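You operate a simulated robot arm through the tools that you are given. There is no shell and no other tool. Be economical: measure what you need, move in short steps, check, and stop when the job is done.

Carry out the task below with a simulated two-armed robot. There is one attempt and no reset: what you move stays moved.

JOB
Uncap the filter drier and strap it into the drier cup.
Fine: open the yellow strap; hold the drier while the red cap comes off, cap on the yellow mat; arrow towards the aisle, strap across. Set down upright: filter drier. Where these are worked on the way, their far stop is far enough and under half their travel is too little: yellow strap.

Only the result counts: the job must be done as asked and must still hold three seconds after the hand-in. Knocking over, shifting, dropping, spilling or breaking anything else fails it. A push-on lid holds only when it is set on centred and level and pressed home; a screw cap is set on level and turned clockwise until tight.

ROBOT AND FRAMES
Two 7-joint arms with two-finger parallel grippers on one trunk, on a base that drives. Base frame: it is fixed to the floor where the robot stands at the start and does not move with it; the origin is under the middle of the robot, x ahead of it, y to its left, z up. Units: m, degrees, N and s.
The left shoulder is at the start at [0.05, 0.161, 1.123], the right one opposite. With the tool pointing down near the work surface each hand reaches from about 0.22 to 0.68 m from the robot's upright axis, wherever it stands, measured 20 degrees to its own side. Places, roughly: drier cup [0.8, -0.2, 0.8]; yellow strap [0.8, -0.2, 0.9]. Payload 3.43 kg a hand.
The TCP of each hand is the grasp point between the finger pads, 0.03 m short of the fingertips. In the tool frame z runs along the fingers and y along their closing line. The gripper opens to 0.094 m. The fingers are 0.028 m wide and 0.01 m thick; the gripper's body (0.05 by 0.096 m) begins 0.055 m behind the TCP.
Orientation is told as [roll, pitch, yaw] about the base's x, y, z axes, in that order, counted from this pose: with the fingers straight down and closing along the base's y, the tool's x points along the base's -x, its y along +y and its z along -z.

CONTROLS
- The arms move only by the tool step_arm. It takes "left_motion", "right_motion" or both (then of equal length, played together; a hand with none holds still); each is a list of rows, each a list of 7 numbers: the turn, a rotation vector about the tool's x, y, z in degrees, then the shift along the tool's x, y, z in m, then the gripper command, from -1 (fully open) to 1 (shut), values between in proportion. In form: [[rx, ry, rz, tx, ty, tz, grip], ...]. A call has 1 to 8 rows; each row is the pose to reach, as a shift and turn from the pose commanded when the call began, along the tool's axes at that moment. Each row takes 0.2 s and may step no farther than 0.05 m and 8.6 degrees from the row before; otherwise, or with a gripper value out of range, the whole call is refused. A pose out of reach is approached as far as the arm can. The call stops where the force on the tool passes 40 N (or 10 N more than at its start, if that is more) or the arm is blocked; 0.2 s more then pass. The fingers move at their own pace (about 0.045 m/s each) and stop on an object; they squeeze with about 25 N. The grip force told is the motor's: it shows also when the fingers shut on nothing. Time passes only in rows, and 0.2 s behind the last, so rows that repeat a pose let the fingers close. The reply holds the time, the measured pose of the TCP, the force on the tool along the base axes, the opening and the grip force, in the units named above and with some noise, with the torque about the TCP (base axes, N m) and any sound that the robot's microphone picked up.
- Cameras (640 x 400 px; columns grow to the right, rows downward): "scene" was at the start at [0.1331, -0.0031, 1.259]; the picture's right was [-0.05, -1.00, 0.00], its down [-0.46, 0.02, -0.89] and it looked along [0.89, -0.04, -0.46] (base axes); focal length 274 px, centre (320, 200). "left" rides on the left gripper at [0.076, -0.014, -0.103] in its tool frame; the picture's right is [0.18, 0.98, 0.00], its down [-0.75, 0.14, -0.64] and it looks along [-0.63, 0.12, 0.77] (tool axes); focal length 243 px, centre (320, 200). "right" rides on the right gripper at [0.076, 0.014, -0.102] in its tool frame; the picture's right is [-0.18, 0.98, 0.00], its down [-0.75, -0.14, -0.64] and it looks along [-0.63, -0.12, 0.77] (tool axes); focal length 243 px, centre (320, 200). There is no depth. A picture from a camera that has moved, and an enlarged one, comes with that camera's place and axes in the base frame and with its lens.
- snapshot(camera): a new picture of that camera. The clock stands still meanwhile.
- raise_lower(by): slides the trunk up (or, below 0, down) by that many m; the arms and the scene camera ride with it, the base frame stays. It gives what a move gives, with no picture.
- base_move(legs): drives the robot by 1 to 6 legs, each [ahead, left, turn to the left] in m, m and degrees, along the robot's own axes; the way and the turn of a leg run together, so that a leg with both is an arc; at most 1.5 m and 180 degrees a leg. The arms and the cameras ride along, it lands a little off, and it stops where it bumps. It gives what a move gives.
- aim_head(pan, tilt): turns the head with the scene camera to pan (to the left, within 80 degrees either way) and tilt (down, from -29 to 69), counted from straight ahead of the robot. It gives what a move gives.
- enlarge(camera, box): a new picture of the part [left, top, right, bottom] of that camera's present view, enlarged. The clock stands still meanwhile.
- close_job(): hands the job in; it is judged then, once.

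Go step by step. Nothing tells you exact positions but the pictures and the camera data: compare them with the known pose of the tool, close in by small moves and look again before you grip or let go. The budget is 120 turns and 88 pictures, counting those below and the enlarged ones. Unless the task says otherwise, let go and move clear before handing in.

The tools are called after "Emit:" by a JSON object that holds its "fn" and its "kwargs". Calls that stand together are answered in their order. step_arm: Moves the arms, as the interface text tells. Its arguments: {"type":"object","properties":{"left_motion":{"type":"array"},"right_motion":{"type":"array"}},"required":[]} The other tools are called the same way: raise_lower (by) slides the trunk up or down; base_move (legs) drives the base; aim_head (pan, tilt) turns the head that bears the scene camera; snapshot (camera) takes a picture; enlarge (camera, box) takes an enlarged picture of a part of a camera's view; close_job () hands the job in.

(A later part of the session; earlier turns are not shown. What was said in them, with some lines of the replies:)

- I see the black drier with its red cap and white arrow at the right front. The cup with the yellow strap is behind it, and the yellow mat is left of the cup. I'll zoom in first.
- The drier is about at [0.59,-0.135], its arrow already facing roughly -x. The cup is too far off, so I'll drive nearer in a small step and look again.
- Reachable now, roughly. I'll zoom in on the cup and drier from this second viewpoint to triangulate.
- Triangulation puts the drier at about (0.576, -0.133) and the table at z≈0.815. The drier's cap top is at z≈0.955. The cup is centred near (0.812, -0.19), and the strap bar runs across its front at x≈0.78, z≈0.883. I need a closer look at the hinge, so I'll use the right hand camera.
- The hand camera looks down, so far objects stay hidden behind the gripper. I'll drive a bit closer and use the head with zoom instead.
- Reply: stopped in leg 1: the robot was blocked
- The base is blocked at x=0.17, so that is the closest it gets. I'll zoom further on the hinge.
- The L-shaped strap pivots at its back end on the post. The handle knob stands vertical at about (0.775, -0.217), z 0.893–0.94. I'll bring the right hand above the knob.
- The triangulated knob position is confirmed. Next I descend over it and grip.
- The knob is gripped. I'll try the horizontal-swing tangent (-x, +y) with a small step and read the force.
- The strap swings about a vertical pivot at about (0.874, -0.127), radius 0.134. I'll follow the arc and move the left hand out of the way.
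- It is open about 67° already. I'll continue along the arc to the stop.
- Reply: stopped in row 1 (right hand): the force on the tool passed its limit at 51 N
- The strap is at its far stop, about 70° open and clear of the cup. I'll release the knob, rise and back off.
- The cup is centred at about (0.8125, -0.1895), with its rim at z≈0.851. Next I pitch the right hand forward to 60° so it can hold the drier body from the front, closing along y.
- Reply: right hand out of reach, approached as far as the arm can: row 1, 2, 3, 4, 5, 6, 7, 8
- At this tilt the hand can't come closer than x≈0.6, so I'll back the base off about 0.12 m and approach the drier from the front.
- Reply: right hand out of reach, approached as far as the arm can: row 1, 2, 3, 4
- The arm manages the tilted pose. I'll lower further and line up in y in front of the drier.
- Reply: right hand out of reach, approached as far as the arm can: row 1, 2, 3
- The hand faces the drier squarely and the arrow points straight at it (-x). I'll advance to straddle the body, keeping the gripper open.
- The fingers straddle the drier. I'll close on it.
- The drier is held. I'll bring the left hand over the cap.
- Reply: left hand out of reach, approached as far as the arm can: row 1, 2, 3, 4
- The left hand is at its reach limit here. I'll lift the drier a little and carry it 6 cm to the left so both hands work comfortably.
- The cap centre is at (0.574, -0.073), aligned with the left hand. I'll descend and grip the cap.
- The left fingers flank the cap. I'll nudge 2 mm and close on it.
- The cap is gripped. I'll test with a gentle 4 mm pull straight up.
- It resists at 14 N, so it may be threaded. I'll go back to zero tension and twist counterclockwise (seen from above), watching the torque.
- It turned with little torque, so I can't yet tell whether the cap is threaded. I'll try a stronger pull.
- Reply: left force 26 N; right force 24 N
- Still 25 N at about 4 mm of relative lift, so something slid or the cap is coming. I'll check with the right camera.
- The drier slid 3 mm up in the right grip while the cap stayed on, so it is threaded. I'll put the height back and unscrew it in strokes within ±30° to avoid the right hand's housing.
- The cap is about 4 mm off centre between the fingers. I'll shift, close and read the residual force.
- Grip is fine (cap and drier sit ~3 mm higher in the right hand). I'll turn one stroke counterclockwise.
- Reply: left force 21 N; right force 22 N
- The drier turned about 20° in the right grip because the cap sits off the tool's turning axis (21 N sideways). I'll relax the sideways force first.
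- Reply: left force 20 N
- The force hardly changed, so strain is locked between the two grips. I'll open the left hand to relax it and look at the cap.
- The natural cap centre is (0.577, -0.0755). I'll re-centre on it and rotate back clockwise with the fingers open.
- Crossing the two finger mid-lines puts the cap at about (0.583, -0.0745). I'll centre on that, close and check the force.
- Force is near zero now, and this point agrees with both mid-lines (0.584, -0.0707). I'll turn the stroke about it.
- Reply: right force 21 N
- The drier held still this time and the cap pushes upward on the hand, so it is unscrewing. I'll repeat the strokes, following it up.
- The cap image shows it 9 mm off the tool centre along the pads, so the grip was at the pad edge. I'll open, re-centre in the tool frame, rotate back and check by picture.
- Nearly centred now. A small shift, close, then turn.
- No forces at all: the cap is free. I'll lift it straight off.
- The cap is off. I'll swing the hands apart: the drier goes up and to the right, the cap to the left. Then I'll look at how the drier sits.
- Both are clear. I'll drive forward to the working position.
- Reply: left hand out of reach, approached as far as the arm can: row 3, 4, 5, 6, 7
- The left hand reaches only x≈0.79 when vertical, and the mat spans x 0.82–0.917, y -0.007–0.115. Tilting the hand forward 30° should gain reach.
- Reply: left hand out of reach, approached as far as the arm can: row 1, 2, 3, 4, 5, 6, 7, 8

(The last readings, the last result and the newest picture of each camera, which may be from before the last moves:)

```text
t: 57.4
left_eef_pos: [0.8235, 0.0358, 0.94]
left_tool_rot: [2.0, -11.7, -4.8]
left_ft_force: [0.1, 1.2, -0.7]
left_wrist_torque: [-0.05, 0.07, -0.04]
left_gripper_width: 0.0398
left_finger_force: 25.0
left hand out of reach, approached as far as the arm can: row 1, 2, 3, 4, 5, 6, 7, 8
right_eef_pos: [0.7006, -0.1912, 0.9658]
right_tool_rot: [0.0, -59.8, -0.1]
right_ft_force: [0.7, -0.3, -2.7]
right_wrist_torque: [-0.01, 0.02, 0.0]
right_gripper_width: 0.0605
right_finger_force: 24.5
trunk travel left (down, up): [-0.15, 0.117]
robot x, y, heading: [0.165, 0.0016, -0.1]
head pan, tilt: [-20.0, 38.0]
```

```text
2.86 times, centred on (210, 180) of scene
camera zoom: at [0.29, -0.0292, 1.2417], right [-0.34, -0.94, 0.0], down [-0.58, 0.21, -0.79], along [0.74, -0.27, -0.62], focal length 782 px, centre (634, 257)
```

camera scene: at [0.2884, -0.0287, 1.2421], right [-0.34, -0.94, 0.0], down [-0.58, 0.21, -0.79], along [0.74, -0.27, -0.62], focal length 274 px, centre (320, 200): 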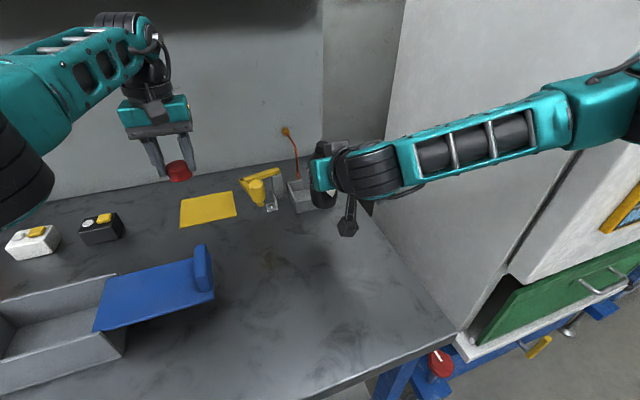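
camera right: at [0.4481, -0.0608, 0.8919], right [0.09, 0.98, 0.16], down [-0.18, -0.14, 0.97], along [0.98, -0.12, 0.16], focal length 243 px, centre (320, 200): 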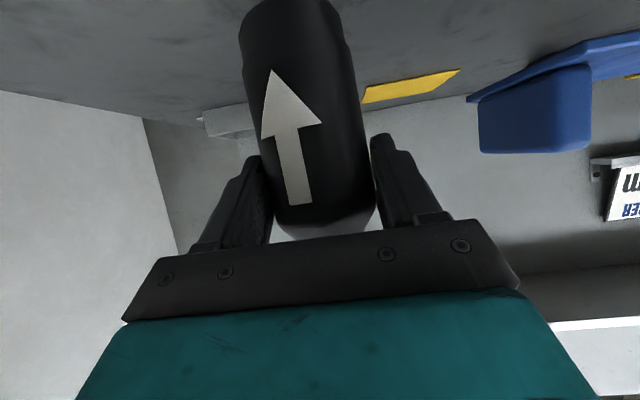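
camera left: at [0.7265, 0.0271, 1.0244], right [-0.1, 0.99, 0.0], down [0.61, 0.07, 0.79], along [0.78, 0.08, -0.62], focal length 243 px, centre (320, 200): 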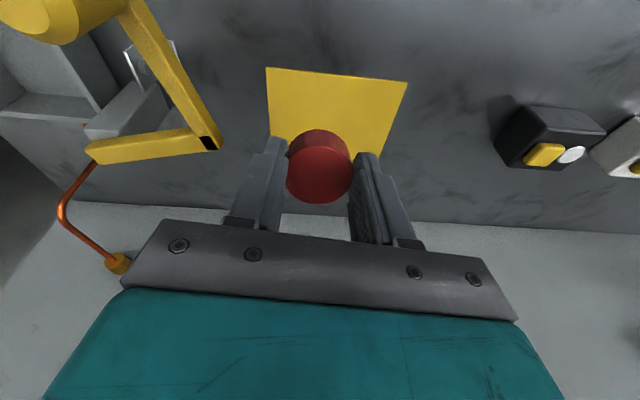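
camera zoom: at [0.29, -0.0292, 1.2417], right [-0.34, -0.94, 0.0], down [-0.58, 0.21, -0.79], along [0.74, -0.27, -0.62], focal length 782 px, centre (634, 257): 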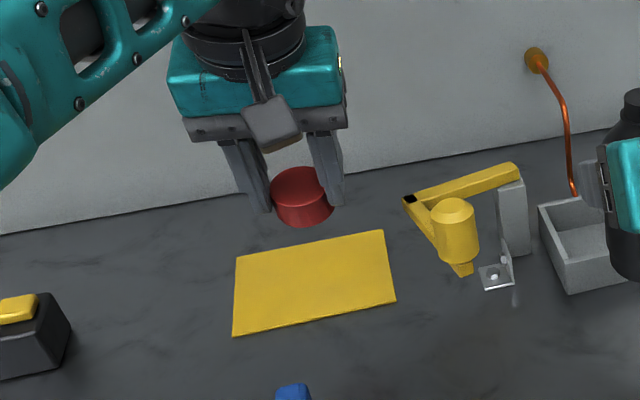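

Reach is improving as the hand lowers. I'll continue down with more pitch and slightly left, away from the strap.

Emit:
{"fn": "step_arm", "kwargs": {"left_motion": [[0, -4, 0, -0.004, 0.007, 0.02, 0.9], [0, -8, 0, -0.008, 0.014, 0.042, 0.9], [0, -8, 0, -0.0123, 0.02, 0.06, 0.9], [0, -8, 0, -0.0123, 0.02, 0.06, 0.9]]}}

Emit:
{"fn": "snapshot", "kwargs": {"camera": "left"}}

Emit:
{"fn": "enlarge", "kwargs": {"camera": "scene", "box": [130, 110, 290, 250]}}

```text
t: 58.4
left_eef_pos: [0.8483, 0.0561, 0.8855]
left_tool_rot: [2.2, -19.9, -5.3]
left_ft_force: [0.3, 0.0, -0.1]
left_wrist_torque: [-0.03, 0.04, 0.03]
left_gripper_width: 0.0396
left_finger_force: 24.8
right_eef_pos: [0.6988, -0.1911, 0.967]
right_tool_rot: [0.1, -59.9, -0.1]
right_ft_force: [-0.2, 0.1, -2.6]
right_wrist_torque: [-0.03, 0.02, -0.01]
right_gripper_width: 0.0608
right_finger_force: 24.6
trunk travel left (down, up): [-0.15, 0.117]
robot x, y, heading: [0.1632, 0.0007, 0.1]
head pan, tilt: [-20.0, 38.0]
```

```text
27 pictures are left
camera left: at [0.7405, 0.0489, 0.9552], right [-0.09, 1.0, -0.03], down [0.5, 0.07, 0.86], along [0.86, 0.07, -0.5], focal length 243 px, centre (320, 200)
```

left: 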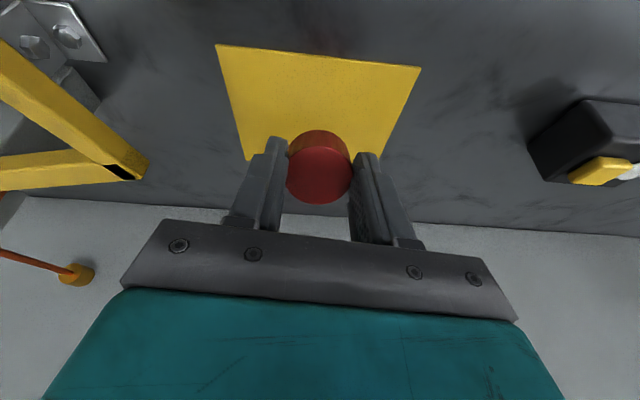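

```text
2.86 times, centred on (210, 180) of scene
camera zoom: at [0.2882, -0.0287, 1.2421], right [-0.34, -0.94, 0.0], down [-0.58, 0.21, -0.79], along [0.74, -0.27, -0.62], focal length 782 px, centre (634, 257)
```

zoom: 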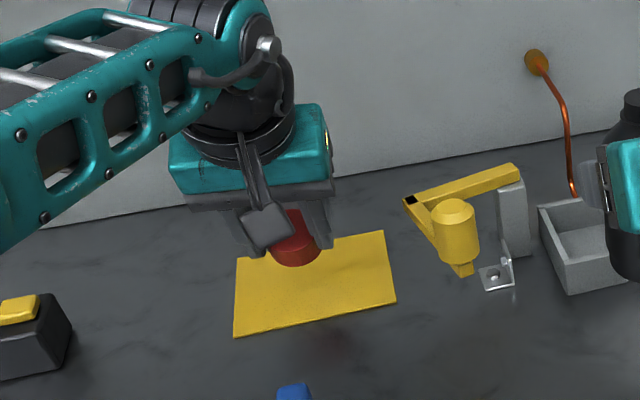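

The cap is over the mat (about x=0.863, y=0.056). I'll lower it until it touches.

Emit:
{"fn": "step_arm", "kwargs": {"left_motion": [[0, 0, 0, 0.0035, 0, 0.0095, 0.9], [0, 0, 0, 0.0062, 0, 0.017, 0.9], [0, 0, 0, 0.0079, 0, 0.0216, 0.9], [0, 0, 0, 0.0089, 0, 0.0244, 0.9]]}}

Emit:
{"fn": "snapshot", "kwargs": {"camera": "left"}}

```text
t: 59.4
left_eef_pos: [0.8491, 0.0566, 0.8599]
left_tool_rot: [2.2, -19.9, -5.3]
left_ft_force: [0.3, -0.2, 0.1]
left_wrist_torque: [0.0, 0.01, -0.02]
left_gripper_width: 0.0398
left_finger_force: 25.5
right_eef_pos: [0.6993, -0.1908, 0.967]
right_tool_rot: [0.1, -59.9, -0.1]
right_ft_force: [-0.3, 0.9, -2.3]
right_wrist_torque: [-0.02, 0.01, 0.01]
right_gripper_width: 0.0604
right_finger_force: 25.1
trunk travel left (down, up): [-0.15, 0.117]
robot x, y, heading: [0.1663, 0.0016, -0.1]
head pan, tilt: [-20.0, 38.0]
```

```text
25 pictures are left
camera left: at [0.7409, 0.0499, 0.9291], right [-0.09, 1.0, -0.03], down [0.5, 0.07, 0.86], along [0.86, 0.07, -0.5], focal length 243 px, centre (320, 200)
```

left: 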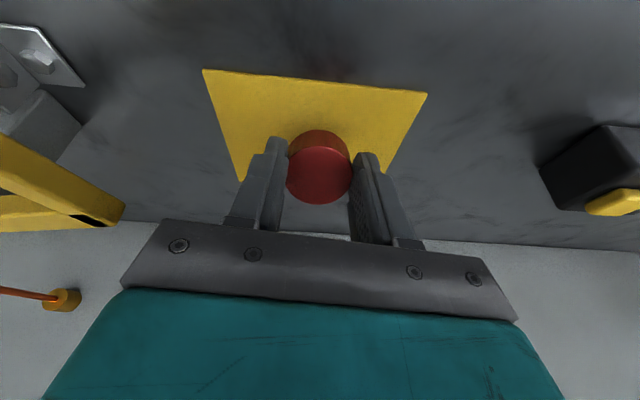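

Emit:
{"fn": "step_arm", "kwargs": {"left_motion": [[0, 0, 0, 0.001, 0, 0.0028, 0.9], [0, 0, 0, 0.002, 0, 0.0056, 0.9], [0, 0, 0, 0.0027, 0, 0.0075, 0.9]]}}

```text
t: 60.2
left_eef_pos: [0.847, 0.0575, 0.851]
left_tool_rot: [2.2, -19.9, -5.4]
left_ft_force: [0.0, -0.1, -0.3]
left_wrist_torque: [0.0, -0.03, 0.02]
left_gripper_width: 0.0397
left_finger_force: 25.2
right_eef_pos: [0.6987, -0.1913, 0.9663]
right_tool_rot: [0.1, -59.8, 0.1]
right_ft_force: [-0.4, -0.2, -0.9]
right_wrist_torque: [0.03, 0.05, -0.02]
right_gripper_width: 0.0606
right_finger_force: 24.5
trunk travel left (down, up): [-0.15, 0.117]
robot x, y, heading: [0.1655, -0.0016, -0.4]
head pan, tilt: [-20.0, 38.0]
```

Emit:
{"fn": "enlarge", "kwargs": {"camera": "left", "box": [220, 80, 420, 230]}}

Emit:
{"fn": "enlarge", "kwargs": {"camera": "scene", "box": [180, 150, 270, 220]}}

```text
2.67 times, centred on (320, 155) of left
camera zoom: at [0.7399, 0.05, 0.9211], right [-0.09, 1.0, -0.03], down [0.5, 0.07, 0.86], along [0.86, 0.07, -0.5], focal length 647 px, centre (320, 320)
```

zoom: 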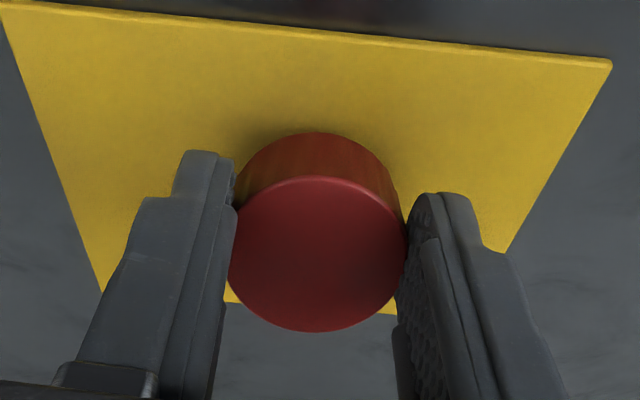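

```text
5.71 times, centred on (225, 185) of scene
camera zoom: at [0.2882, -0.0288, 1.2421], right [-0.34, -0.94, 0.0], down [-0.58, 0.21, -0.79], along [0.74, -0.27, -0.62], focal length 1564 px, centre (863, 286)
```

zoom: 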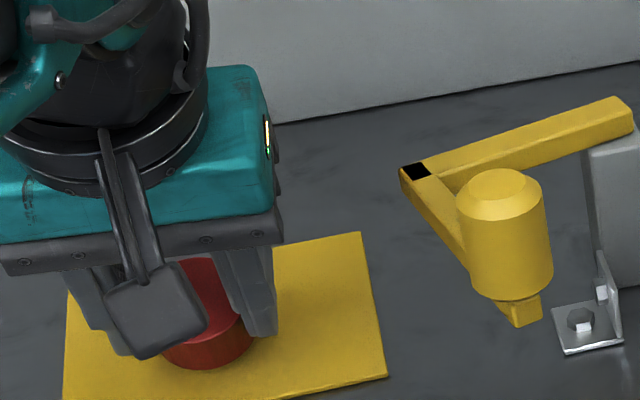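

The cap looks very near the mat. I'll keep lowering until there is a force.

Emit:
{"fn": "step_arm", "kwargs": {"left_motion": [[0, 0, 0, 0.0008, 0, 0.0022, 0.9], [0, 0, 0, 0.0016, 0, 0.0044, 0.9], [0, 0, 0, 0.0016, 0, 0.0044, 0.9]]}}

```text
t: 61.0
left_eef_pos: [0.8471, 0.0588, 0.8477]
left_tool_rot: [2.2, -19.9, -5.3]
left_ft_force: [0.0, -0.9, 3.4]
left_wrist_torque: [-0.02, -0.05, 0.01]
left_gripper_width: 0.0398
left_finger_force: 24.3
right_eef_pos: [0.6996, -0.1921, 0.9664]
right_tool_rot: [0.1, -59.8, -0.1]
right_ft_force: [-0.4, 0.2, -1.4]
right_wrist_torque: [-0.02, 0.06, -0.01]
right_gripper_width: 0.0605
right_finger_force: 25.4
trunk travel left (down, up): [-0.15, 0.117]
robot x, y, heading: [0.1675, -0.0004, -0.1]
head pan, tilt: [-20.0, 38.0]
```

Contact. I'll release the cap here and back straight out along the fingers.

Emit:
{"fn": "step_arm", "kwargs": {"left_motion": [[0, 0, 0, 0, 0, 0, 0.1], [0, 0, 0, 0, 0, 0, -0.2], [0, 0, 0, 0, 0, 0, -0.4], [0, 0, 0, 0, 0, 0, -0.4], [0, 0, 0, 0, 0, -0.03, -0.4], [0, 0, 0, 0, 0, -0.07, -0.4], [0, 0, 0, 0, 0, -0.11, -0.4], [0, 0, 0, 0, 0, -0.15, -0.4]]}}

Emit:
{"fn": "enlarge", "kwargs": {"camera": "left", "box": [160, 0, 480, 200]}}

```text
t: 62.8
left_eef_pos: [0.7967, 0.0565, 0.988]
left_tool_rot: [2.1, -19.9, -5.4]
left_ft_force: [0.1, -0.1, -0.4]
left_wrist_torque: [0.0, 0.02, 0.03]
left_gripper_width: 0.0659
left_finger_force: 0.1
right_eef_pos: [0.6984, -0.1912, 0.9664]
right_tool_rot: [0.1, -60.0, 0.0]
right_ft_force: [-0.2, -0.2, -2.5]
right_wrist_torque: [0.0, 0.0, 0.0]
right_gripper_width: 0.0606
right_finger_force: 24.8
trunk travel left (down, up): [-0.15, 0.117]
robot x, y, heading: [0.1654, 0.0006, -0.1]
head pan, tilt: [-20.0, 38.0]
```

```text
2.00 times, centred on (320, 100) of left
camera zoom: at [0.6885, 0.0495, 1.0577], right [-0.09, 1.0, -0.03], down [0.5, 0.07, 0.86], along [0.86, 0.07, -0.5], focal length 485 px, centre (320, 400)
```

zoom: 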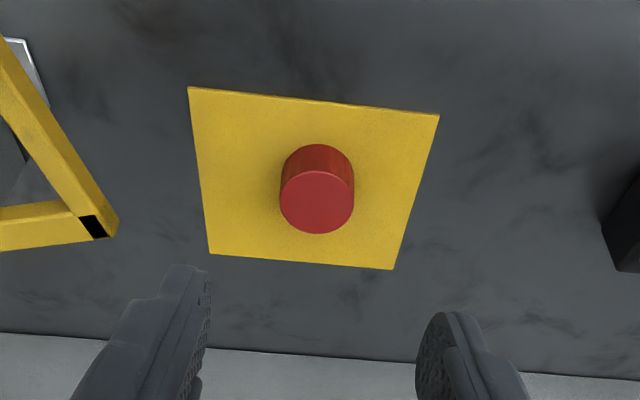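

The cap stands upright on the mat. I'll withdraw the left hand and yaw the drier -23° (in the air) to bring the arrow back towards -x.

Emit:
{"fn": "step_arm", "kwargs": {"left_motion": [[0, 0, 0, 0.018, 0.02, -0.02, -0.4], [0, 0, 0, 0.037, 0.05, -0.039, -0.4], [0, 0, 0, 0.055, 0.085, -0.058, -0.4], [0, 0, 0, 0.074, 0.12, -0.078, -0.4], [0, 0, 0, 0.092, 0.15, -0.0975, -0.4]], "right_motion": [[6.64, 0, 3.83, 0, 0, 0, 0.6], [13.28, 0, 7.66, 0, 0, 0, 0.6], [19.9, 0, 11.5, 0, 0, 0, 0.6], [19.9, 0, 11.5, 0, 0, 0, 0.6], [19.9, 0, 11.5, 0, 0, 0, 0.6]]}}

Emit:
{"fn": "enlarge", "kwargs": {"camera": "scene", "box": [230, 100, 390, 240]}}

Emit:
{"fn": "snapshot", "kwargs": {"camera": "right"}}

```text
t: 64.0
left_eef_pos: [0.6877, 0.2134, 1.0536]
left_tool_rot: [2.1, -19.9, -5.3]
left_ft_force: [0.5, -0.1, 0.7]
left_wrist_torque: [0.01, 0.0, 0.01]
left_gripper_width: 0.0657
left_finger_force: 0.1
right_eef_pos: [0.6995, -0.1906, 0.9665]
right_tool_rot: [0.1, -59.9, -22.9]
right_ft_force: [-0.4, -0.3, -1.3]
right_wrist_torque: [-0.01, 0.02, 0.01]
right_gripper_width: 0.0608
right_finger_force: 24.9
trunk travel left (down, up): [-0.15, 0.117]
robot x, y, heading: [0.1657, -0.0005, -0.2]
head pan, tilt: [-20.0, 38.0]
```

```text
2.86 times, centred on (310, 170) of scene
camera zoom: at [0.2879, -0.0284, 1.2422], right [-0.34, -0.94, 0.0], down [-0.58, 0.21, -0.79], along [0.74, -0.27, -0.62], focal length 782 px, centre (349, 286)
```

zoom: 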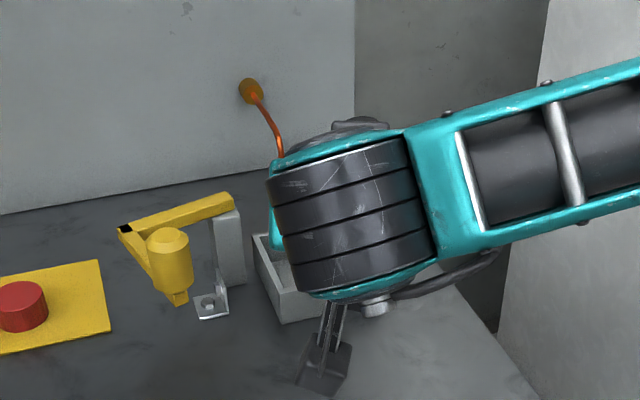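

```text
20 pictures are left
camera right: at [0.5873, -0.1282, 0.952], right [0.47, 0.87, 0.16], down [-0.22, -0.06, 0.97], along [0.86, -0.49, 0.16], focal length 243 px, centre (320, 200)
```

right: 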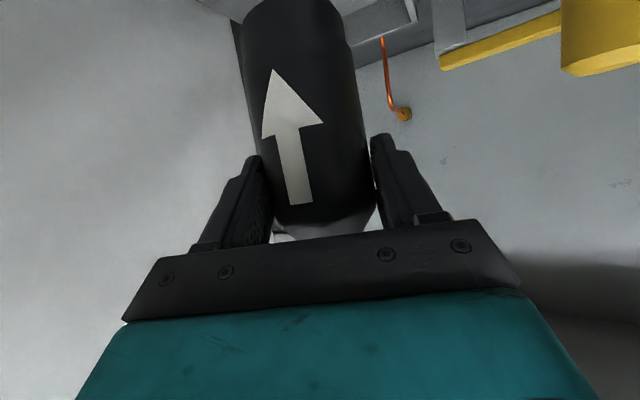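

Re-deriving with consistent evidence: the table is at z≈0.809 and the cup centre at about (0.819, -0.191). The drier axis sits ~7 mm ahead of the right TCP. I'll move the drier above the cup and turn the left hand so its camera watches from the side.

Emit:
{"fn": "step_arm", "kwargs": {"right_motion": [[0, 0, 0, -0.013, 0.0115, 0.022, 0.6], [0, 0, 0, -0.034, 0.0305, 0.059, 0.6], [0, 0, 0, -0.051, 0.0458, 0.0885, 0.6], [0, 0, 0, -0.051, 0.0458, 0.0885, 0.6]], "left_motion": [[0, -7.5, 0, 0, 0.02, 0, -0.4], [0, -15, 0, 0, 0.04, 0, -0.4], [0, -15, 0, 0, 0.06, 0, -0.4], [0, -15, 0, 0, 0.06, 0, -0.4]]}}

Emit:
{"fn": "step_arm", "kwargs": {"left_motion": [[4.88, 0, 6.96, 0, 0, 0, -0.4], [9.76, 0, 13.92, 0, 0, 0, -0.4], [14.64, 0, 20.88, 0, 0, 0, -0.4], [19.52, 0, 27.84, 0, 0, 0, -0.4], [24.4, 0, 34.8, 0, 0, 0, -0.4], [29.28, 0, 41.76, 0, 0, 0, -0.4], [34.16, 0, 48.72, 0, 0, 0, -0.4], [39, 0, 55.7, 0, 0, 0, -0.4]]}}

Emit:
{"fn": "snapshot", "kwargs": {"camera": "left"}}

```text
t: 65.0
left_eef_pos: [0.6939, 0.2725, 1.0546]
left_tool_rot: [2.5, -34.9, -6.1]
left_ft_force: [-0.5, -0.1, 0.1]
left_wrist_torque: [-0.01, 0.03, -0.03]
left_gripper_width: 0.0655
left_finger_force: 0.1
right_eef_pos: [0.8118, -0.1902, 0.9651]
right_tool_rot: [0.2, -59.9, -23.0]
right_ft_force: [0.0, -0.1, -1.5]
right_wrist_torque: [0.0, 0.0, 0.02]
right_gripper_width: 0.0606
right_finger_force: 24.2
trunk travel left (down, up): [-0.15, 0.117]
robot x, y, heading: [0.1684, 0.0042, -0.1]
head pan, tilt: [-20.0, 38.0]
```

```text
t: 66.8
left_eef_pos: [0.5559, 0.1582, 1.0376]
left_tool_rot: [4.2, -31.6, -60.6]
left_ft_force: [1.0, -0.3, -0.7]
left_wrist_torque: [0.01, -0.03, 0.01]
left_gripper_width: 0.0658
left_finger_force: 0.2
left hand out of reach, approached as far as the arm can: row 4, 5, 6, 7, 8
right_eef_pos: [0.8111, -0.1908, 0.9672]
right_tool_rot: [0.1, -59.9, -23.2]
right_ft_force: [1.0, 0.3, -2.6]
right_wrist_torque: [0.02, -0.01, 0.02]
right_gripper_width: 0.0608
right_finger_force: 24.9
trunk travel left (down, up): [-0.15, 0.117]
robot x, y, heading: [0.1641, -0.0003, -0.3]
head pan, tilt: [-20.0, 38.0]
```

```text
19 pictures are left
camera left: at [0.478, 0.251, 1.0827], right [0.76, 0.65, -0.03], down [0.23, -0.22, 0.95], along [0.61, -0.73, -0.31], focal length 243 px, centre (320, 200)
```

left: 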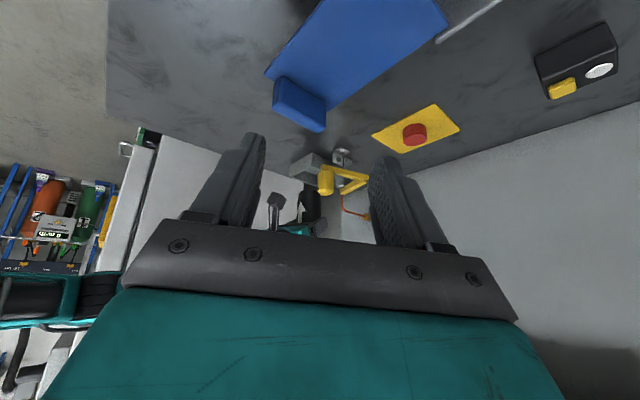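

Emit:
{"fn": "enlarge", "kwargs": {"camera": "left", "box": [264, 140, 376, 240]}}

```text
4.00 times, centred on (320, 190) of left
camera zoom: at [0.478, 0.251, 1.0827], right [0.76, 0.65, -0.03], down [0.23, -0.22, 0.95], along [0.61, -0.73, -0.31], focal length 970 px, centre (320, 240)
```

zoom: 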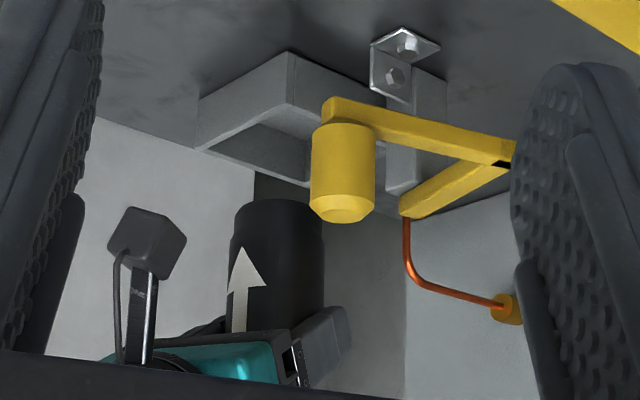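

The side view is very helpful. Consistently with it, the table is at z≈0.80 and the cup centre at about (0.83, -0.195), so the drier must move ~13 mm forward. I'll shift it and lower it to just above the rim.

Emit:
{"fn": "step_arm", "kwargs": {"right_motion": [[0, 0, 0, 0.0, 0.0071, 0.012, 0.6], [0, 0, 0, 0.011, 0.0071, 0.019, 0.6], [0, 0, 0, 0.021, 0.0071, 0.0256, 0.6], [0, 0, 0, 0.021, 0.0071, 0.0256, 0.6]]}}

Emit:
{"fn": "enlarge", "kwargs": {"camera": "left", "box": [264, 140, 376, 240]}}

Emit:
{"fn": "enlarge", "kwargs": {"camera": "right", "box": [160, 0, 480, 200]}}

```text
t: 67.8
left_eef_pos: [0.5566, 0.1578, 1.0372]
left_tool_rot: [4.1, -31.5, -60.5]
left_ft_force: [-0.8, -0.4, -0.1]
left_wrist_torque: [-0.02, -0.06, -0.02]
left_gripper_width: 0.066
left_finger_force: 0.0
right_eef_pos: [0.8242, -0.1867, 0.9341]
right_tool_rot: [0.2, -59.8, -23.0]
right_ft_force: [-1.0, 0.4, -1.1]
right_wrist_torque: [0.03, 0.0, 0.01]
right_gripper_width: 0.0608
right_finger_force: 24.6
trunk travel left (down, up): [-0.15, 0.117]
robot x, y, heading: [0.1638, 0.0013, 0.0]
head pan, tilt: [-20.0, 38.0]
```

```text
4.00 times, centred on (320, 190) of left
camera zoom: at [0.4787, 0.2519, 1.082], right [0.76, 0.65, -0.03], down [0.23, -0.22, 0.95], along [0.61, -0.73, -0.31], focal length 970 px, centre (320, 240)
```

zoom: 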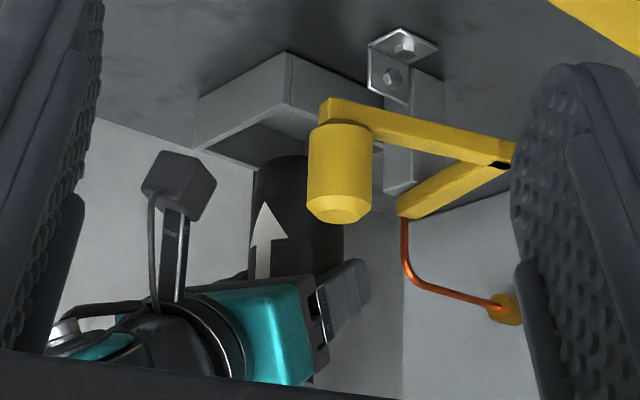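

```text
2.00 times, centred on (320, 100) of right
camera zoom: at [0.7128, -0.1248, 0.9202], right [0.47, 0.87, 0.16], down [-0.22, -0.06, 0.97], along [0.86, -0.49, 0.16], focal length 485 px, centre (320, 400)
```

zoom: 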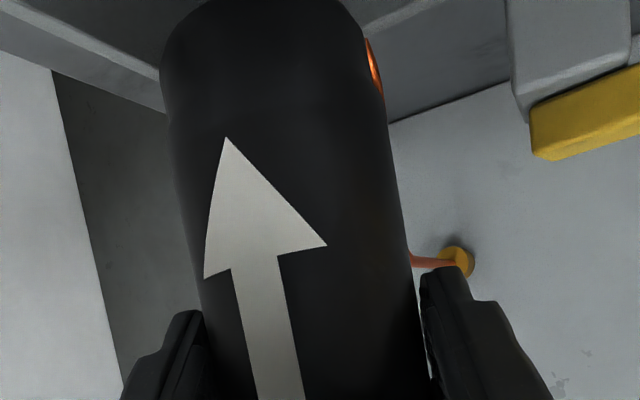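

The drier now lines up with the cup in the side view. I'll lower 25 mm in fine steps and watch the force.

Emit:
{"fn": "step_arm", "kwargs": {"right_motion": [[0, 0, 0, 0.0052, 0, 0.003, 0.6], [0, 0, 0, 0.0104, 0, 0.006, 0.6], [0, 0, 0, 0.0156, 0, 0.009, 0.6], [0, 0, 0, 0.0217, 0, 0.0125, 0.6]]}}

Emit:
{"fn": "enlarge", "kwargs": {"camera": "left", "box": [264, 140, 376, 240]}}

```text
t: 68.8
left_eef_pos: [0.5564, 0.1587, 1.0355]
left_tool_rot: [4.2, -31.6, -60.5]
left_ft_force: [-0.6, -0.6, -1.1]
left_wrist_torque: [0.01, 0.0, -0.01]
left_gripper_width: 0.0659
left_finger_force: 0.0
right_eef_pos: [0.8241, -0.1867, 0.9093]
right_tool_rot: [0.1, -59.9, -23.2]
right_ft_force: [0.1, 0.8, -2.3]
right_wrist_torque: [0.02, 0.04, -0.01]
right_gripper_width: 0.0607
right_finger_force: 25.1
trunk travel left (down, up): [-0.15, 0.117]
robot x, y, heading: [0.1663, -0.0016, -0.3]
head pan, tilt: [-20.0, 38.0]
```

```text
4.00 times, centred on (320, 190) of left
camera zoom: at [0.4788, 0.2519, 1.082], right [0.76, 0.65, -0.03], down [0.23, -0.22, 0.95], along [0.61, -0.73, -0.31], focal length 970 px, centre (320, 240)
```

zoom: 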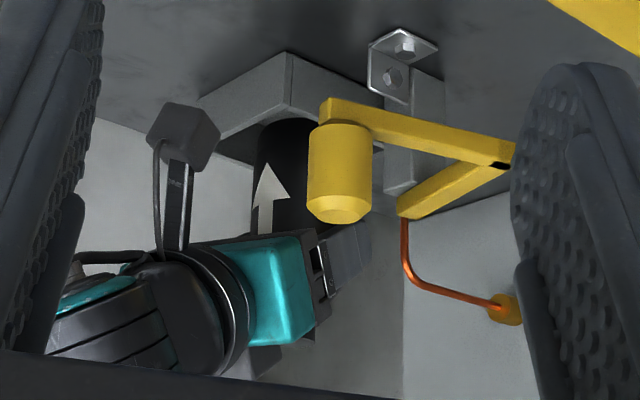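

No contact and it is centred. I'll keep lowering until it seats.

Emit:
{"fn": "step_arm", "kwargs": {"right_motion": [[0, 0, 0, 0.0035, 0, 0.002, 0.6], [0, 0, 0, 0.0069, 0, 0.004, 0.6], [0, 0, 0, 0.0104, 0, 0.006, 0.6], [0, 0, 0, 0.013, 0, 0.0075, 0.6]]}}

Emit:
{"fn": "enlarge", "kwargs": {"camera": "left", "box": [264, 140, 376, 240]}}

```text
t: 69.8
left_eef_pos: [0.5563, 0.159, 1.0371]
left_tool_rot: [4.2, -31.7, -60.5]
left_ft_force: [0.5, 0.7, 0.3]
left_wrist_torque: [0.0, -0.01, 0.03]
left_gripper_width: 0.0659
left_finger_force: 0.1
right_eef_pos: [0.8242, -0.1865, 0.8951]
right_tool_rot: [0.1, -59.9, -23.0]
right_ft_force: [0.5, -0.4, -1.7]
right_wrist_torque: [-0.01, 0.06, 0.0]
right_gripper_width: 0.0605
right_finger_force: 24.7
trunk travel left (down, up): [-0.15, 0.117]
robot x, y, heading: [0.1656, -0.0014, -0.2]
head pan, tilt: [-20.0, 38.0]
```

```text
4.00 times, centred on (320, 190) of left
camera zoom: at [0.4788, 0.2519, 1.082], right [0.76, 0.65, -0.03], down [0.23, -0.22, 0.95], along [0.61, -0.73, -0.31], focal length 970 px, centre (320, 240)
```

zoom: 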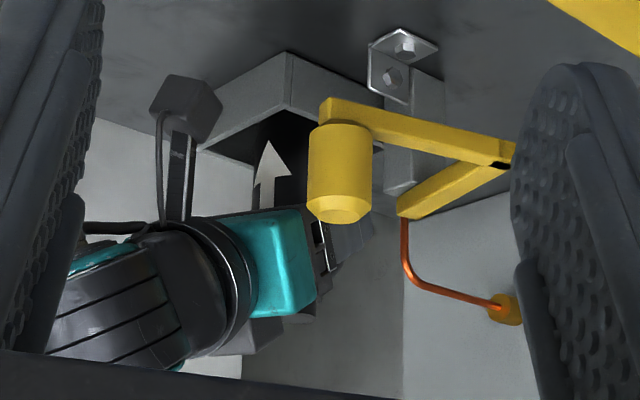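

The walls now occlude the bottom, so it is inside the cup. I'll go on until the floor carries it.

Emit:
{"fn": "step_arm", "kwargs": {"right_motion": [[0, 0, 0, 0.0026, 0, 0.0015, 0.6], [0, 0, 0, 0.0052, 0, 0.003, 0.6], [0, 0, 0, 0.0078, 0, 0.0045, 0.6], [0, 0, 0, 0.0104, 0, 0.006, 0.6]]}}

```text
t: 70.8
left_eef_pos: [0.5553, 0.1588, 1.0361]
left_tool_rot: [4.3, -31.8, -60.5]
left_ft_force: [-0.1, 0.0, -0.5]
left_wrist_torque: [-0.02, -0.01, 0.0]
left_gripper_width: 0.0657
left_finger_force: 0.1
right_eef_pos: [0.8247, -0.1865, 0.8861]
right_tool_rot: [0.2, -60.1, -23.3]
right_ft_force: [-0.4, -0.9, 5.4]
right_wrist_torque: [0.06, 0.15, -0.01]
right_gripper_width: 0.0607
right_finger_force: 25.0
trunk travel left (down, up): [-0.15, 0.117]
robot x, y, heading: [0.1656, -0.0018, -0.2]
head pan, tilt: [-20.0, 38.0]
```

It has seated on the floor (contact force). I'll press a touch to level, release with a moderate opening and back out along the fingers.

Emit:
{"fn": "step_arm", "kwargs": {"right_motion": [[0, 0, 0, 0.0017, 0, 0.001, 0.6], [0, 0, 0, 0.0017, 0, 0.001, 0.2], [0, 0, 0, 0.0, 0, 0.0, -0.5], [0, 0, 0, 0, 0, 0, -0.5], [0, 0, 0, 0, 0, -0.03, -0.5], [0, 0, 0, 0, 0, -0.07, -0.5], [0, 0, 0, 0, 0, -0.11, -0.5], [0, 0, 0, 0, 0, -0.14, -0.5]]}}

Emit:
{"fn": "enlarge", "kwargs": {"camera": "left", "box": [264, 140, 376, 240]}}

Emit:
{"fn": "snapshot", "kwargs": {"camera": "right"}}

```text
t: 72.6
left_eef_pos: [0.556, 0.1594, 1.0363]
left_tool_rot: [4.1, -31.7, -60.5]
left_ft_force: [1.2, 0.5, -0.4]
left_wrist_torque: [-0.02, 0.01, -0.01]
left_gripper_width: 0.0659
left_finger_force: 0.0
right_eef_pos: [0.7124, -0.1393, 0.9546]
right_tool_rot: [0.0, -59.9, -23.0]
right_ft_force: [0.0, -0.6, -0.6]
right_wrist_torque: [0.02, 0.02, 0.03]
right_gripper_width: 0.0707
right_finger_force: 0.0
trunk travel left (down, up): [-0.15, 0.117]
robot x, y, heading: [0.1631, 0.0015, -0.3]
head pan, tilt: [-20.0, 38.0]
```

```text
4.00 times, centred on (320, 190) of left
camera zoom: at [0.4784, 0.2521, 1.082], right [0.76, 0.65, -0.03], down [0.23, -0.22, 0.95], along [0.61, -0.73, -0.31], focal length 970 px, centre (320, 240)
```

zoom: 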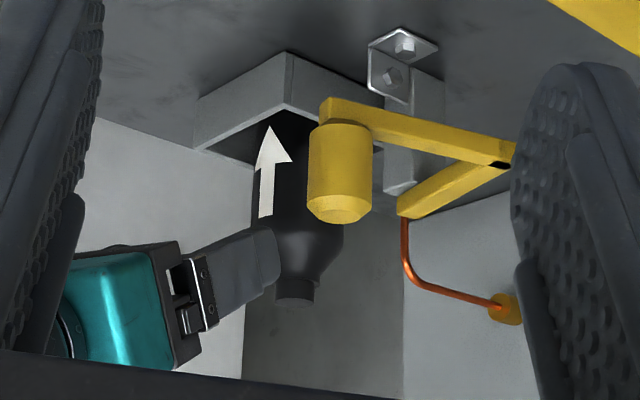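

```text
12 pictures are left
camera right: at [0.6007, -0.0768, 0.94], right [0.47, 0.87, 0.16], down [-0.22, -0.06, 0.97], along [0.86, -0.49, 0.16], focal length 243 px, centre (320, 200)
```

right: 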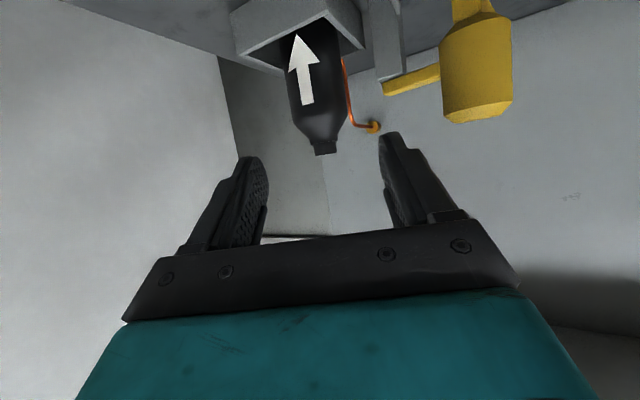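

The drier stands upright in the cup with the arrow facing -x (within ~5°). Now I bring the right hand back up and to vertical for the strap knob.

Emit:
{"fn": "step_arm", "kwargs": {"right_motion": [[0, 0, 0, -0.035, 0, -0.02, -0.5], [0, 0, 0, -0.07, 0, -0.04, -0.5], [0, 0, 0, -0.104, 0, -0.06, -0.5], [-6.64, 0, -3.83, -0.104, 0, -0.06, -0.5], [-13.28, 0, -7.66, -0.104, 0, -0.06, -0.5], [-19.9, 0, -11.5, -0.104, 0, -0.06, -0.5]]}}

Emit:
{"fn": "step_arm", "kwargs": {"right_motion": [[0, 7.5, 0, 0, 0, 0, -0.5], [0, 15, 0, 0, 0, 0, -0.5], [0, 22.5, 0, 0, 0, 0, -0.5], [0, 30, 0, 0, 0, 0, -0.5], [0, 37.5, 0, 0, 0, 0, -0.5], [0, 45, 0, 0, 0, 0, -0.5], [0, 52.5, 0, 0, 0, 0, -0.5], [0, 60, 0, 0, 0, 0, -0.5]]}}

```text
t: 74.0
left_eef_pos: [0.5559, 0.1589, 1.0363]
left_tool_rot: [4.4, -31.6, -60.4]
left_ft_force: [0.2, -0.3, 1.6]
left_wrist_torque: [-0.04, -0.03, -0.01]
left_gripper_width: 0.0657
left_finger_force: 0.1
right_eef_pos: [0.7133, -0.1387, 1.0732]
right_tool_rot: [0.0, -59.9, 0.0]
right_ft_force: [0.4, -0.1, -0.1]
right_wrist_torque: [-0.01, 0.01, -0.02]
right_gripper_width: 0.0702
right_finger_force: 0.2
trunk travel left (down, up): [-0.15, 0.117]
robot x, y, heading: [0.1665, -0.0002, -0.1]
head pan, tilt: [-20.0, 38.0]
```

```text
t: 75.8
left_eef_pos: [0.5555, 0.1589, 1.0359]
left_tool_rot: [4.3, -31.7, -60.6]
left_ft_force: [0.1, 0.1, -1.1]
left_wrist_torque: [0.01, 0.02, 0.0]
left_gripper_width: 0.0661
left_finger_force: 0.1
right_eef_pos: [0.7126, -0.1396, 1.0732]
right_tool_rot: [0.1, 0.1, 0.2]
right_ft_force: [-0.3, 0.7, -1.6]
right_wrist_torque: [-0.02, 0.0, -0.03]
right_gripper_width: 0.0702
right_finger_force: 0.1
trunk travel left (down, up): [-0.15, 0.117]
robot x, y, heading: [0.164, 0.0018, 0.1]
head pan, tilt: [-20.0, 38.0]
```

Emit:
{"fn": "step_arm", "kwargs": {"right_motion": [[0, 0, 0, -0.015, 0.025, 0, -0.5], [0, 0, 0, -0.03, 0.05, 0, -0.5], [0, 0, 0, -0.044, 0.0736, 0, -0.5], [0, 0, 0, -0.044, 0.0736, 0.03, -0.5], [0, 0, 0, -0.044, 0.0736, 0.05, -0.5]]}}

Emit:
{"fn": "snapshot", "kwargs": {"camera": "right"}}

```text
t: 77.0
left_eef_pos: [0.5559, 0.1588, 1.0374]
left_tool_rot: [4.1, -31.6, -60.5]
left_ft_force: [-0.1, 0.0, 0.5]
left_wrist_torque: [0.01, -0.03, 0.0]
left_gripper_width: 0.0656
left_finger_force: 0.0
right_eef_pos: [0.7564, -0.0659, 1.0226]
right_tool_rot: [0.2, 0.1, 0.0]
right_ft_force: [0.2, -0.1, 0.2]
right_wrist_torque: [-0.02, -0.02, 0.01]
right_gripper_width: 0.0704
right_finger_force: 0.0
trunk travel left (down, up): [-0.15, 0.117]
robot x, y, heading: [0.1653, -0.0032, -0.3]
head pan, tilt: [-20.0, 38.0]
```

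```text
11 pictures are left
camera right: at [0.68, -0.0509, 1.126], right [0.18, 0.98, 0.0], down [0.75, -0.14, 0.64], along [0.63, -0.12, -0.77], focal length 243 px, centre (320, 200)
```

right: 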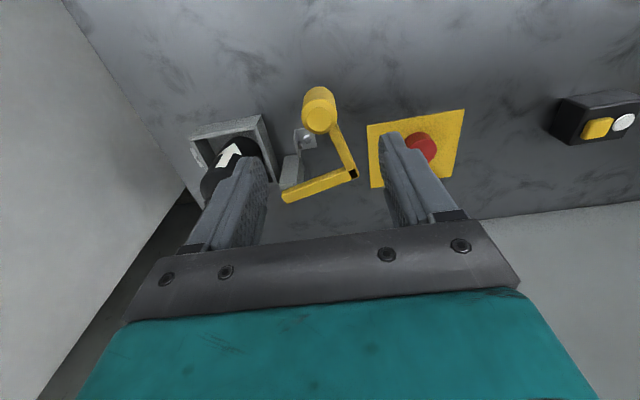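

The knob is centred below the hand. I'll descend and grip.

Emit:
{"fn": "step_arm", "kwargs": {"right_motion": [[0, 0, 0, 0.002, 0, 0.03, -0.5], [0, 0, 0, 0.002, 0, 0.06, -0.5], [0, 0, 0, 0.002, 0, 0.088, -0.5], [0, 0, 0, 0.002, 0, 0.088, 0.5], [0, 0, 0, 0.002, 0, 0.088, 0.5], [0, 0, 0, 0.002, 0, 0.088, 0.5]]}}

```text
t: 78.4
left_eef_pos: [0.5567, 0.1591, 1.0362]
left_tool_rot: [4.2, -31.7, -60.5]
left_ft_force: [0.3, -0.6, -0.1]
left_wrist_torque: [0.01, 0.01, 0.0]
left_gripper_width: 0.0657
left_finger_force: 0.1
right_eef_pos: [0.7541, -0.0665, 0.9358]
right_tool_rot: [0.0, 0.0, 0.1]
right_ft_force: [-0.6, 0.6, -2.3]
right_wrist_torque: [-0.2, -0.05, 0.0]
right_gripper_width: 0.0292
right_finger_force: 26.6
trunk travel left (down, up): [-0.15, 0.117]
robot x, y, heading: [0.1626, 0.0018, 0.0]
head pan, tilt: [-20.0, 38.0]
```

Gripped. I'll swing the strap back across along the arc.

Emit:
{"fn": "step_arm", "kwargs": {"right_motion": [[0, 0, 0, 0.006, -0.0147, 0, 0.5], [0, 0, 0, 0.0112, -0.0326, 0, 0.5], [0, 0, 0, 0.0138, -0.0512, 0, 0.5], [0, 0, 0, 0.0138, -0.0698, 0, 0.5], [0, 0, 0, 0.0112, -0.0884, 0, 0.5], [0, 0, 0, 0.006, -0.1063, 0, 0.5], [0, 0, 0, -0.0016, -0.1234, 0, 0.5]]}}

Emit:
{"fn": "enlarge", "kwargs": {"camera": "scene", "box": [230, 100, 390, 240]}}

```text
t: 80.0
left_eef_pos: [0.5575, 0.1594, 1.0358]
left_tool_rot: [4.3, -31.6, -60.4]
left_ft_force: [-0.2, 0.3, -0.3]
left_wrist_torque: [-0.01, 0.01, 0.02]
left_gripper_width: 0.066
left_finger_force: 0.1
right_eef_pos: [0.7567, -0.1912, 0.9375]
right_tool_rot: [0.0, -0.1, -0.3]
right_ft_force: [2.7, -0.1, -1.1]
right_wrist_torque: [0.17, -0.07, -0.2]
right_gripper_width: 0.0293
right_finger_force: 16.0
trunk travel left (down, up): [-0.15, 0.117]
robot x, y, heading: [0.165, -0.0002, -0.0]
head pan, tilt: [-20.0, 38.0]
```

```text
2.86 times, centred on (310, 170) of scene
camera zoom: at [0.2885, -0.0291, 1.2421], right [-0.34, -0.94, 0.0], down [-0.58, 0.21, -0.79], along [0.74, -0.27, -0.62], focal length 782 px, centre (349, 286)
```

zoom: 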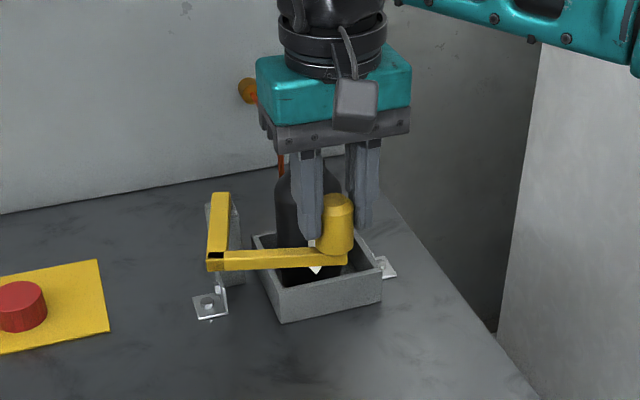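

It is almost closed. The last few degrees I take gently.

Emit:
{"fn": "step_arm", "kwargs": {"right_motion": [[0, 0, 0, -0.0042, -0.007, 0, 0.5], [0, 0, 0, -0.0085, -0.014, 0, 0.5], [0, 0, 0, -0.0135, -0.0205, 0, 0.5], [0, 0, 0, -0.0187, -0.0268, 0, 0.5]]}}

Emit:
{"fn": "enlarge", "kwargs": {"camera": "scene", "box": [250, 120, 370, 220]}}

```text
t: 81.0
left_eef_pos: [0.5555, 0.1593, 1.0353]
left_tool_rot: [4.2, -31.8, -60.5]
left_ft_force: [0.1, 0.3, -0.1]
left_wrist_torque: [0.04, 0.01, -0.02]
left_gripper_width: 0.0657
left_finger_force: 0.0
right_eef_pos: [0.7741, -0.2147, 0.9348]
right_tool_rot: [0.0, -0.1, 0.1]
right_ft_force: [-0.6, 7.0, 4.2]
right_wrist_torque: [-0.48, 0.03, 0.63]
right_gripper_width: 0.0289
right_finger_force: 45.1
trunk travel left (down, up): [-0.15, 0.117]
robot x, y, heading: [0.1679, 0.0009, -0.3]
head pan, tilt: [-20.0, 38.0]
```

```text
4.00 times, centred on (310, 170) of scene
camera zoom: at [0.2877, -0.0279, 1.2423], right [-0.34, -0.94, 0.0], down [-0.58, 0.21, -0.79], along [0.74, -0.27, -0.62], focal length 1095 px, centre (360, 320)
```

zoom: 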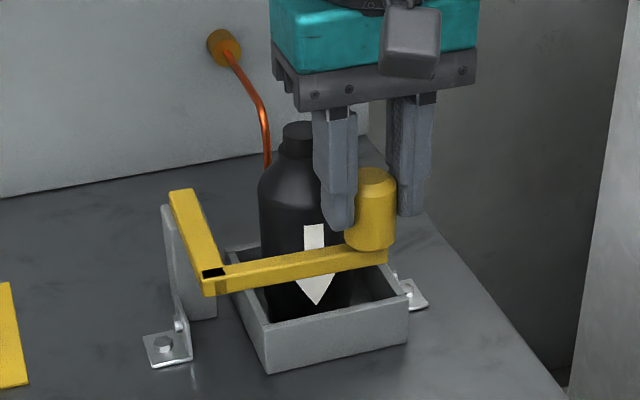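

The strap lies across; compared with the start it may be a few mm short. I'll push it a little further to the stop.

Emit:
{"fn": "step_arm", "kwargs": {"right_motion": [[0, 0, 0, -0.002, -0.0023, 0, 0.5], [0, 0, 0, -0.004, -0.0046, 0, 0.5], [0, 0, 0, -0.006, -0.0068, 0, 0.5]]}}

Emit:
{"fn": "enlarge", "kwargs": {"camera": "scene", "box": [250, 120, 370, 220]}}

```text
t: 81.8
left_eef_pos: [0.5541, 0.1614, 1.0367]
left_tool_rot: [4.3, -31.8, -60.5]
left_ft_force: [0.0, 0.0, 0.0]
left_wrist_torque: [0.0, 0.03, 0.01]
left_gripper_width: 0.0658
left_finger_force: 0.0
right_eef_pos: [0.7805, -0.2182, 0.9356]
right_tool_rot: [0.2, 0.3, 0.3]
right_ft_force: [-20.1, 19.1, 1.0]
right_wrist_torque: [-0.46, -0.51, 0.33]
right_gripper_width: 0.0292
right_finger_force: 44.6
trunk travel left (down, up): [-0.15, 0.117]
robot x, y, heading: [0.1621, -0.0048, -0.2]
head pan, tilt: [-20.0, 38.0]
```

```text
4.00 times, centred on (310, 170) of scene
camera zoom: at [0.2856, -0.0265, 1.2424], right [-0.34, -0.94, 0.0], down [-0.58, 0.21, -0.79], along [0.74, -0.27, -0.61], focal length 1095 px, centre (360, 320)
```

zoom: 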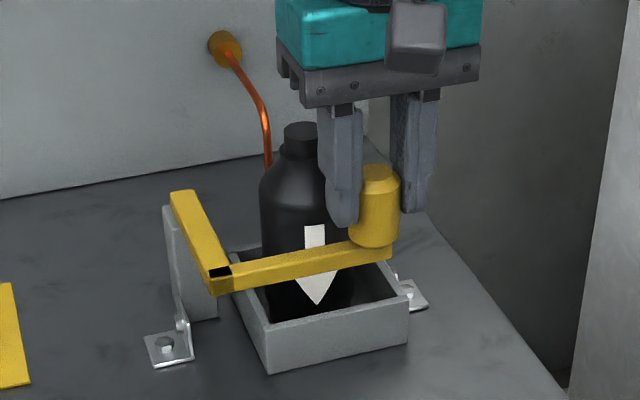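

The strap is at its stop, matching the starting geometry. I'll relax the push, release and rise straight up.

Emit:
{"fn": "step_arm", "kwargs": {"right_motion": [[0, 0, 0, 0.003, 0.0033, 0, 0.5], [0, 0, 0, 0.005, 0.0055, 0, 0.5], [0, 0, 0, 0.005, 0.0055, 0, 0.0], [0, 0, 0, 0.005, 0.0055, 0, -0.1], [0, 0, 0, 0.005, 0.0055, -0.02, -0.1], [0, 0, 0, 0.005, 0.0055, -0.06, -0.1], [0, 0, 0, 0.005, 0.0055, -0.1, -0.1], [0, 0, 0, 0.03, 0.0055, -0.14, -0.1]]}}

Emit:
{"fn": "step_arm", "kwargs": {"right_motion": [[0, 0, 0, 0.04, -0.01, -0.02, -0.1], [0, 0, 0, 0.08, -0.03, -0.02, -0.1], [0, 0, 0, 0.12, -0.05, -0.02, -0.1], [0, 0, 0, 0.16, -0.06, -0.02, -0.1], [0, 0, 0, 0.2, -0.06, -0.02, -0.1]]}}

Emit:
{"fn": "enlarge", "kwargs": {"camera": "scene", "box": [250, 120, 370, 220]}}

Emit:
{"fn": "snapshot", "kwargs": {"camera": "scene"}}

```text
t: 83.6
left_eef_pos: [0.5552, 0.1586, 1.0358]
left_tool_rot: [4.3, -31.6, -60.4]
left_ft_force: [-1.2, -0.6, -0.8]
left_wrist_torque: [0.0, 0.0, 0.01]
left_gripper_width: 0.066
left_finger_force: 0.0
right_eef_pos: [0.7496, -0.2165, 1.0754]
right_tool_rot: [0.0, -0.1, 0.1]
right_ft_force: [-0.5, -0.3, 0.6]
right_wrist_torque: [0.01, 0.02, 0.01]
right_gripper_width: 0.0513
right_finger_force: 0.0
trunk travel left (down, up): [-0.15, 0.117]
robot x, y, heading: [0.1641, -0.0001, 0.0]
head pan, tilt: [-20.0, 38.0]
```

```text
t: 84.8
left_eef_pos: [0.5552, 0.1591, 1.0362]
left_tool_rot: [4.3, -31.7, -60.6]
left_ft_force: [0.4, 0.4, -0.4]
left_wrist_torque: [0.0, 0.01, -0.01]
left_gripper_width: 0.0656
left_finger_force: 0.0
right_eef_pos: [0.5505, -0.2776, 1.0959]
right_tool_rot: [0.1, -0.1, 0.0]
right_ft_force: [-0.2, -0.5, 0.7]
right_wrist_torque: [0.02, 0.02, -0.03]
right_gripper_width: 0.0515
right_finger_force: 0.0
trunk travel left (down, up): [-0.15, 0.117]
robot x, y, heading: [0.1653, -0.0013, -0.3]
head pan, tilt: [-20.0, 38.0]
```

```text
4.00 times, centred on (310, 170) of scene
camera zoom: at [0.2877, -0.0289, 1.2422], right [-0.34, -0.94, 0.0], down [-0.58, 0.21, -0.79], along [0.74, -0.27, -0.62], focal length 1095 px, centre (360, 320)
```

zoom: 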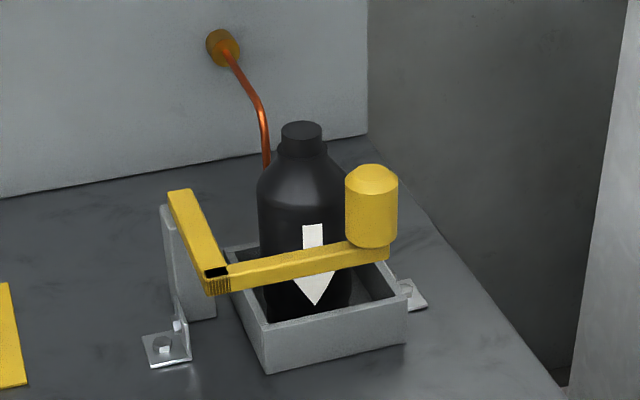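

```text
6 pictures are left
camera scene: at [0.2877, -0.0289, 1.2422], right [-0.34, -0.94, 0.0], down [-0.58, 0.21, -0.79], along [0.74, -0.27, -0.62], focal length 274 px, centre (320, 200)
```

scene: 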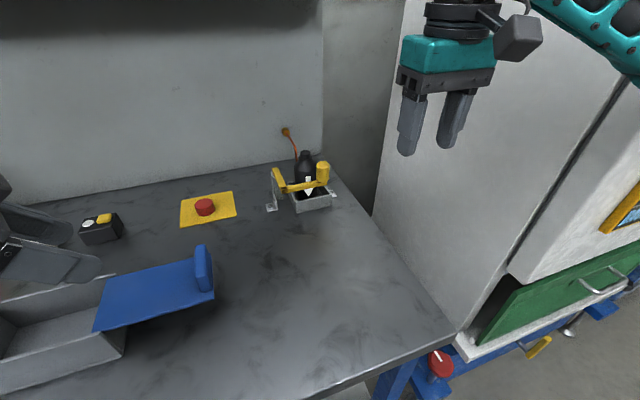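

The drier stands uncapped and upright in the cup with its arrow towards the aisle and the strap across. The red cap is on the yellow mat, and both hands are clear, so I'm handing in.

Emit:
{"fn": "close_job", "kwargs": {}}

```text
The job is handed in.
```

I've handed the job in. The filter drier is uncapped and upright in the drier cup, the yellow strap is closed across it, and the red cap is on the yellow mat.

- **Arrow:** it faces the robot's side, which I took to be the aisle. It is off by roughly 5°.
- **Strap:** I opened it to its far stop. To close it, I pushed it to its stop and eased off before letting go. It ended about 2 mm short of where it started.
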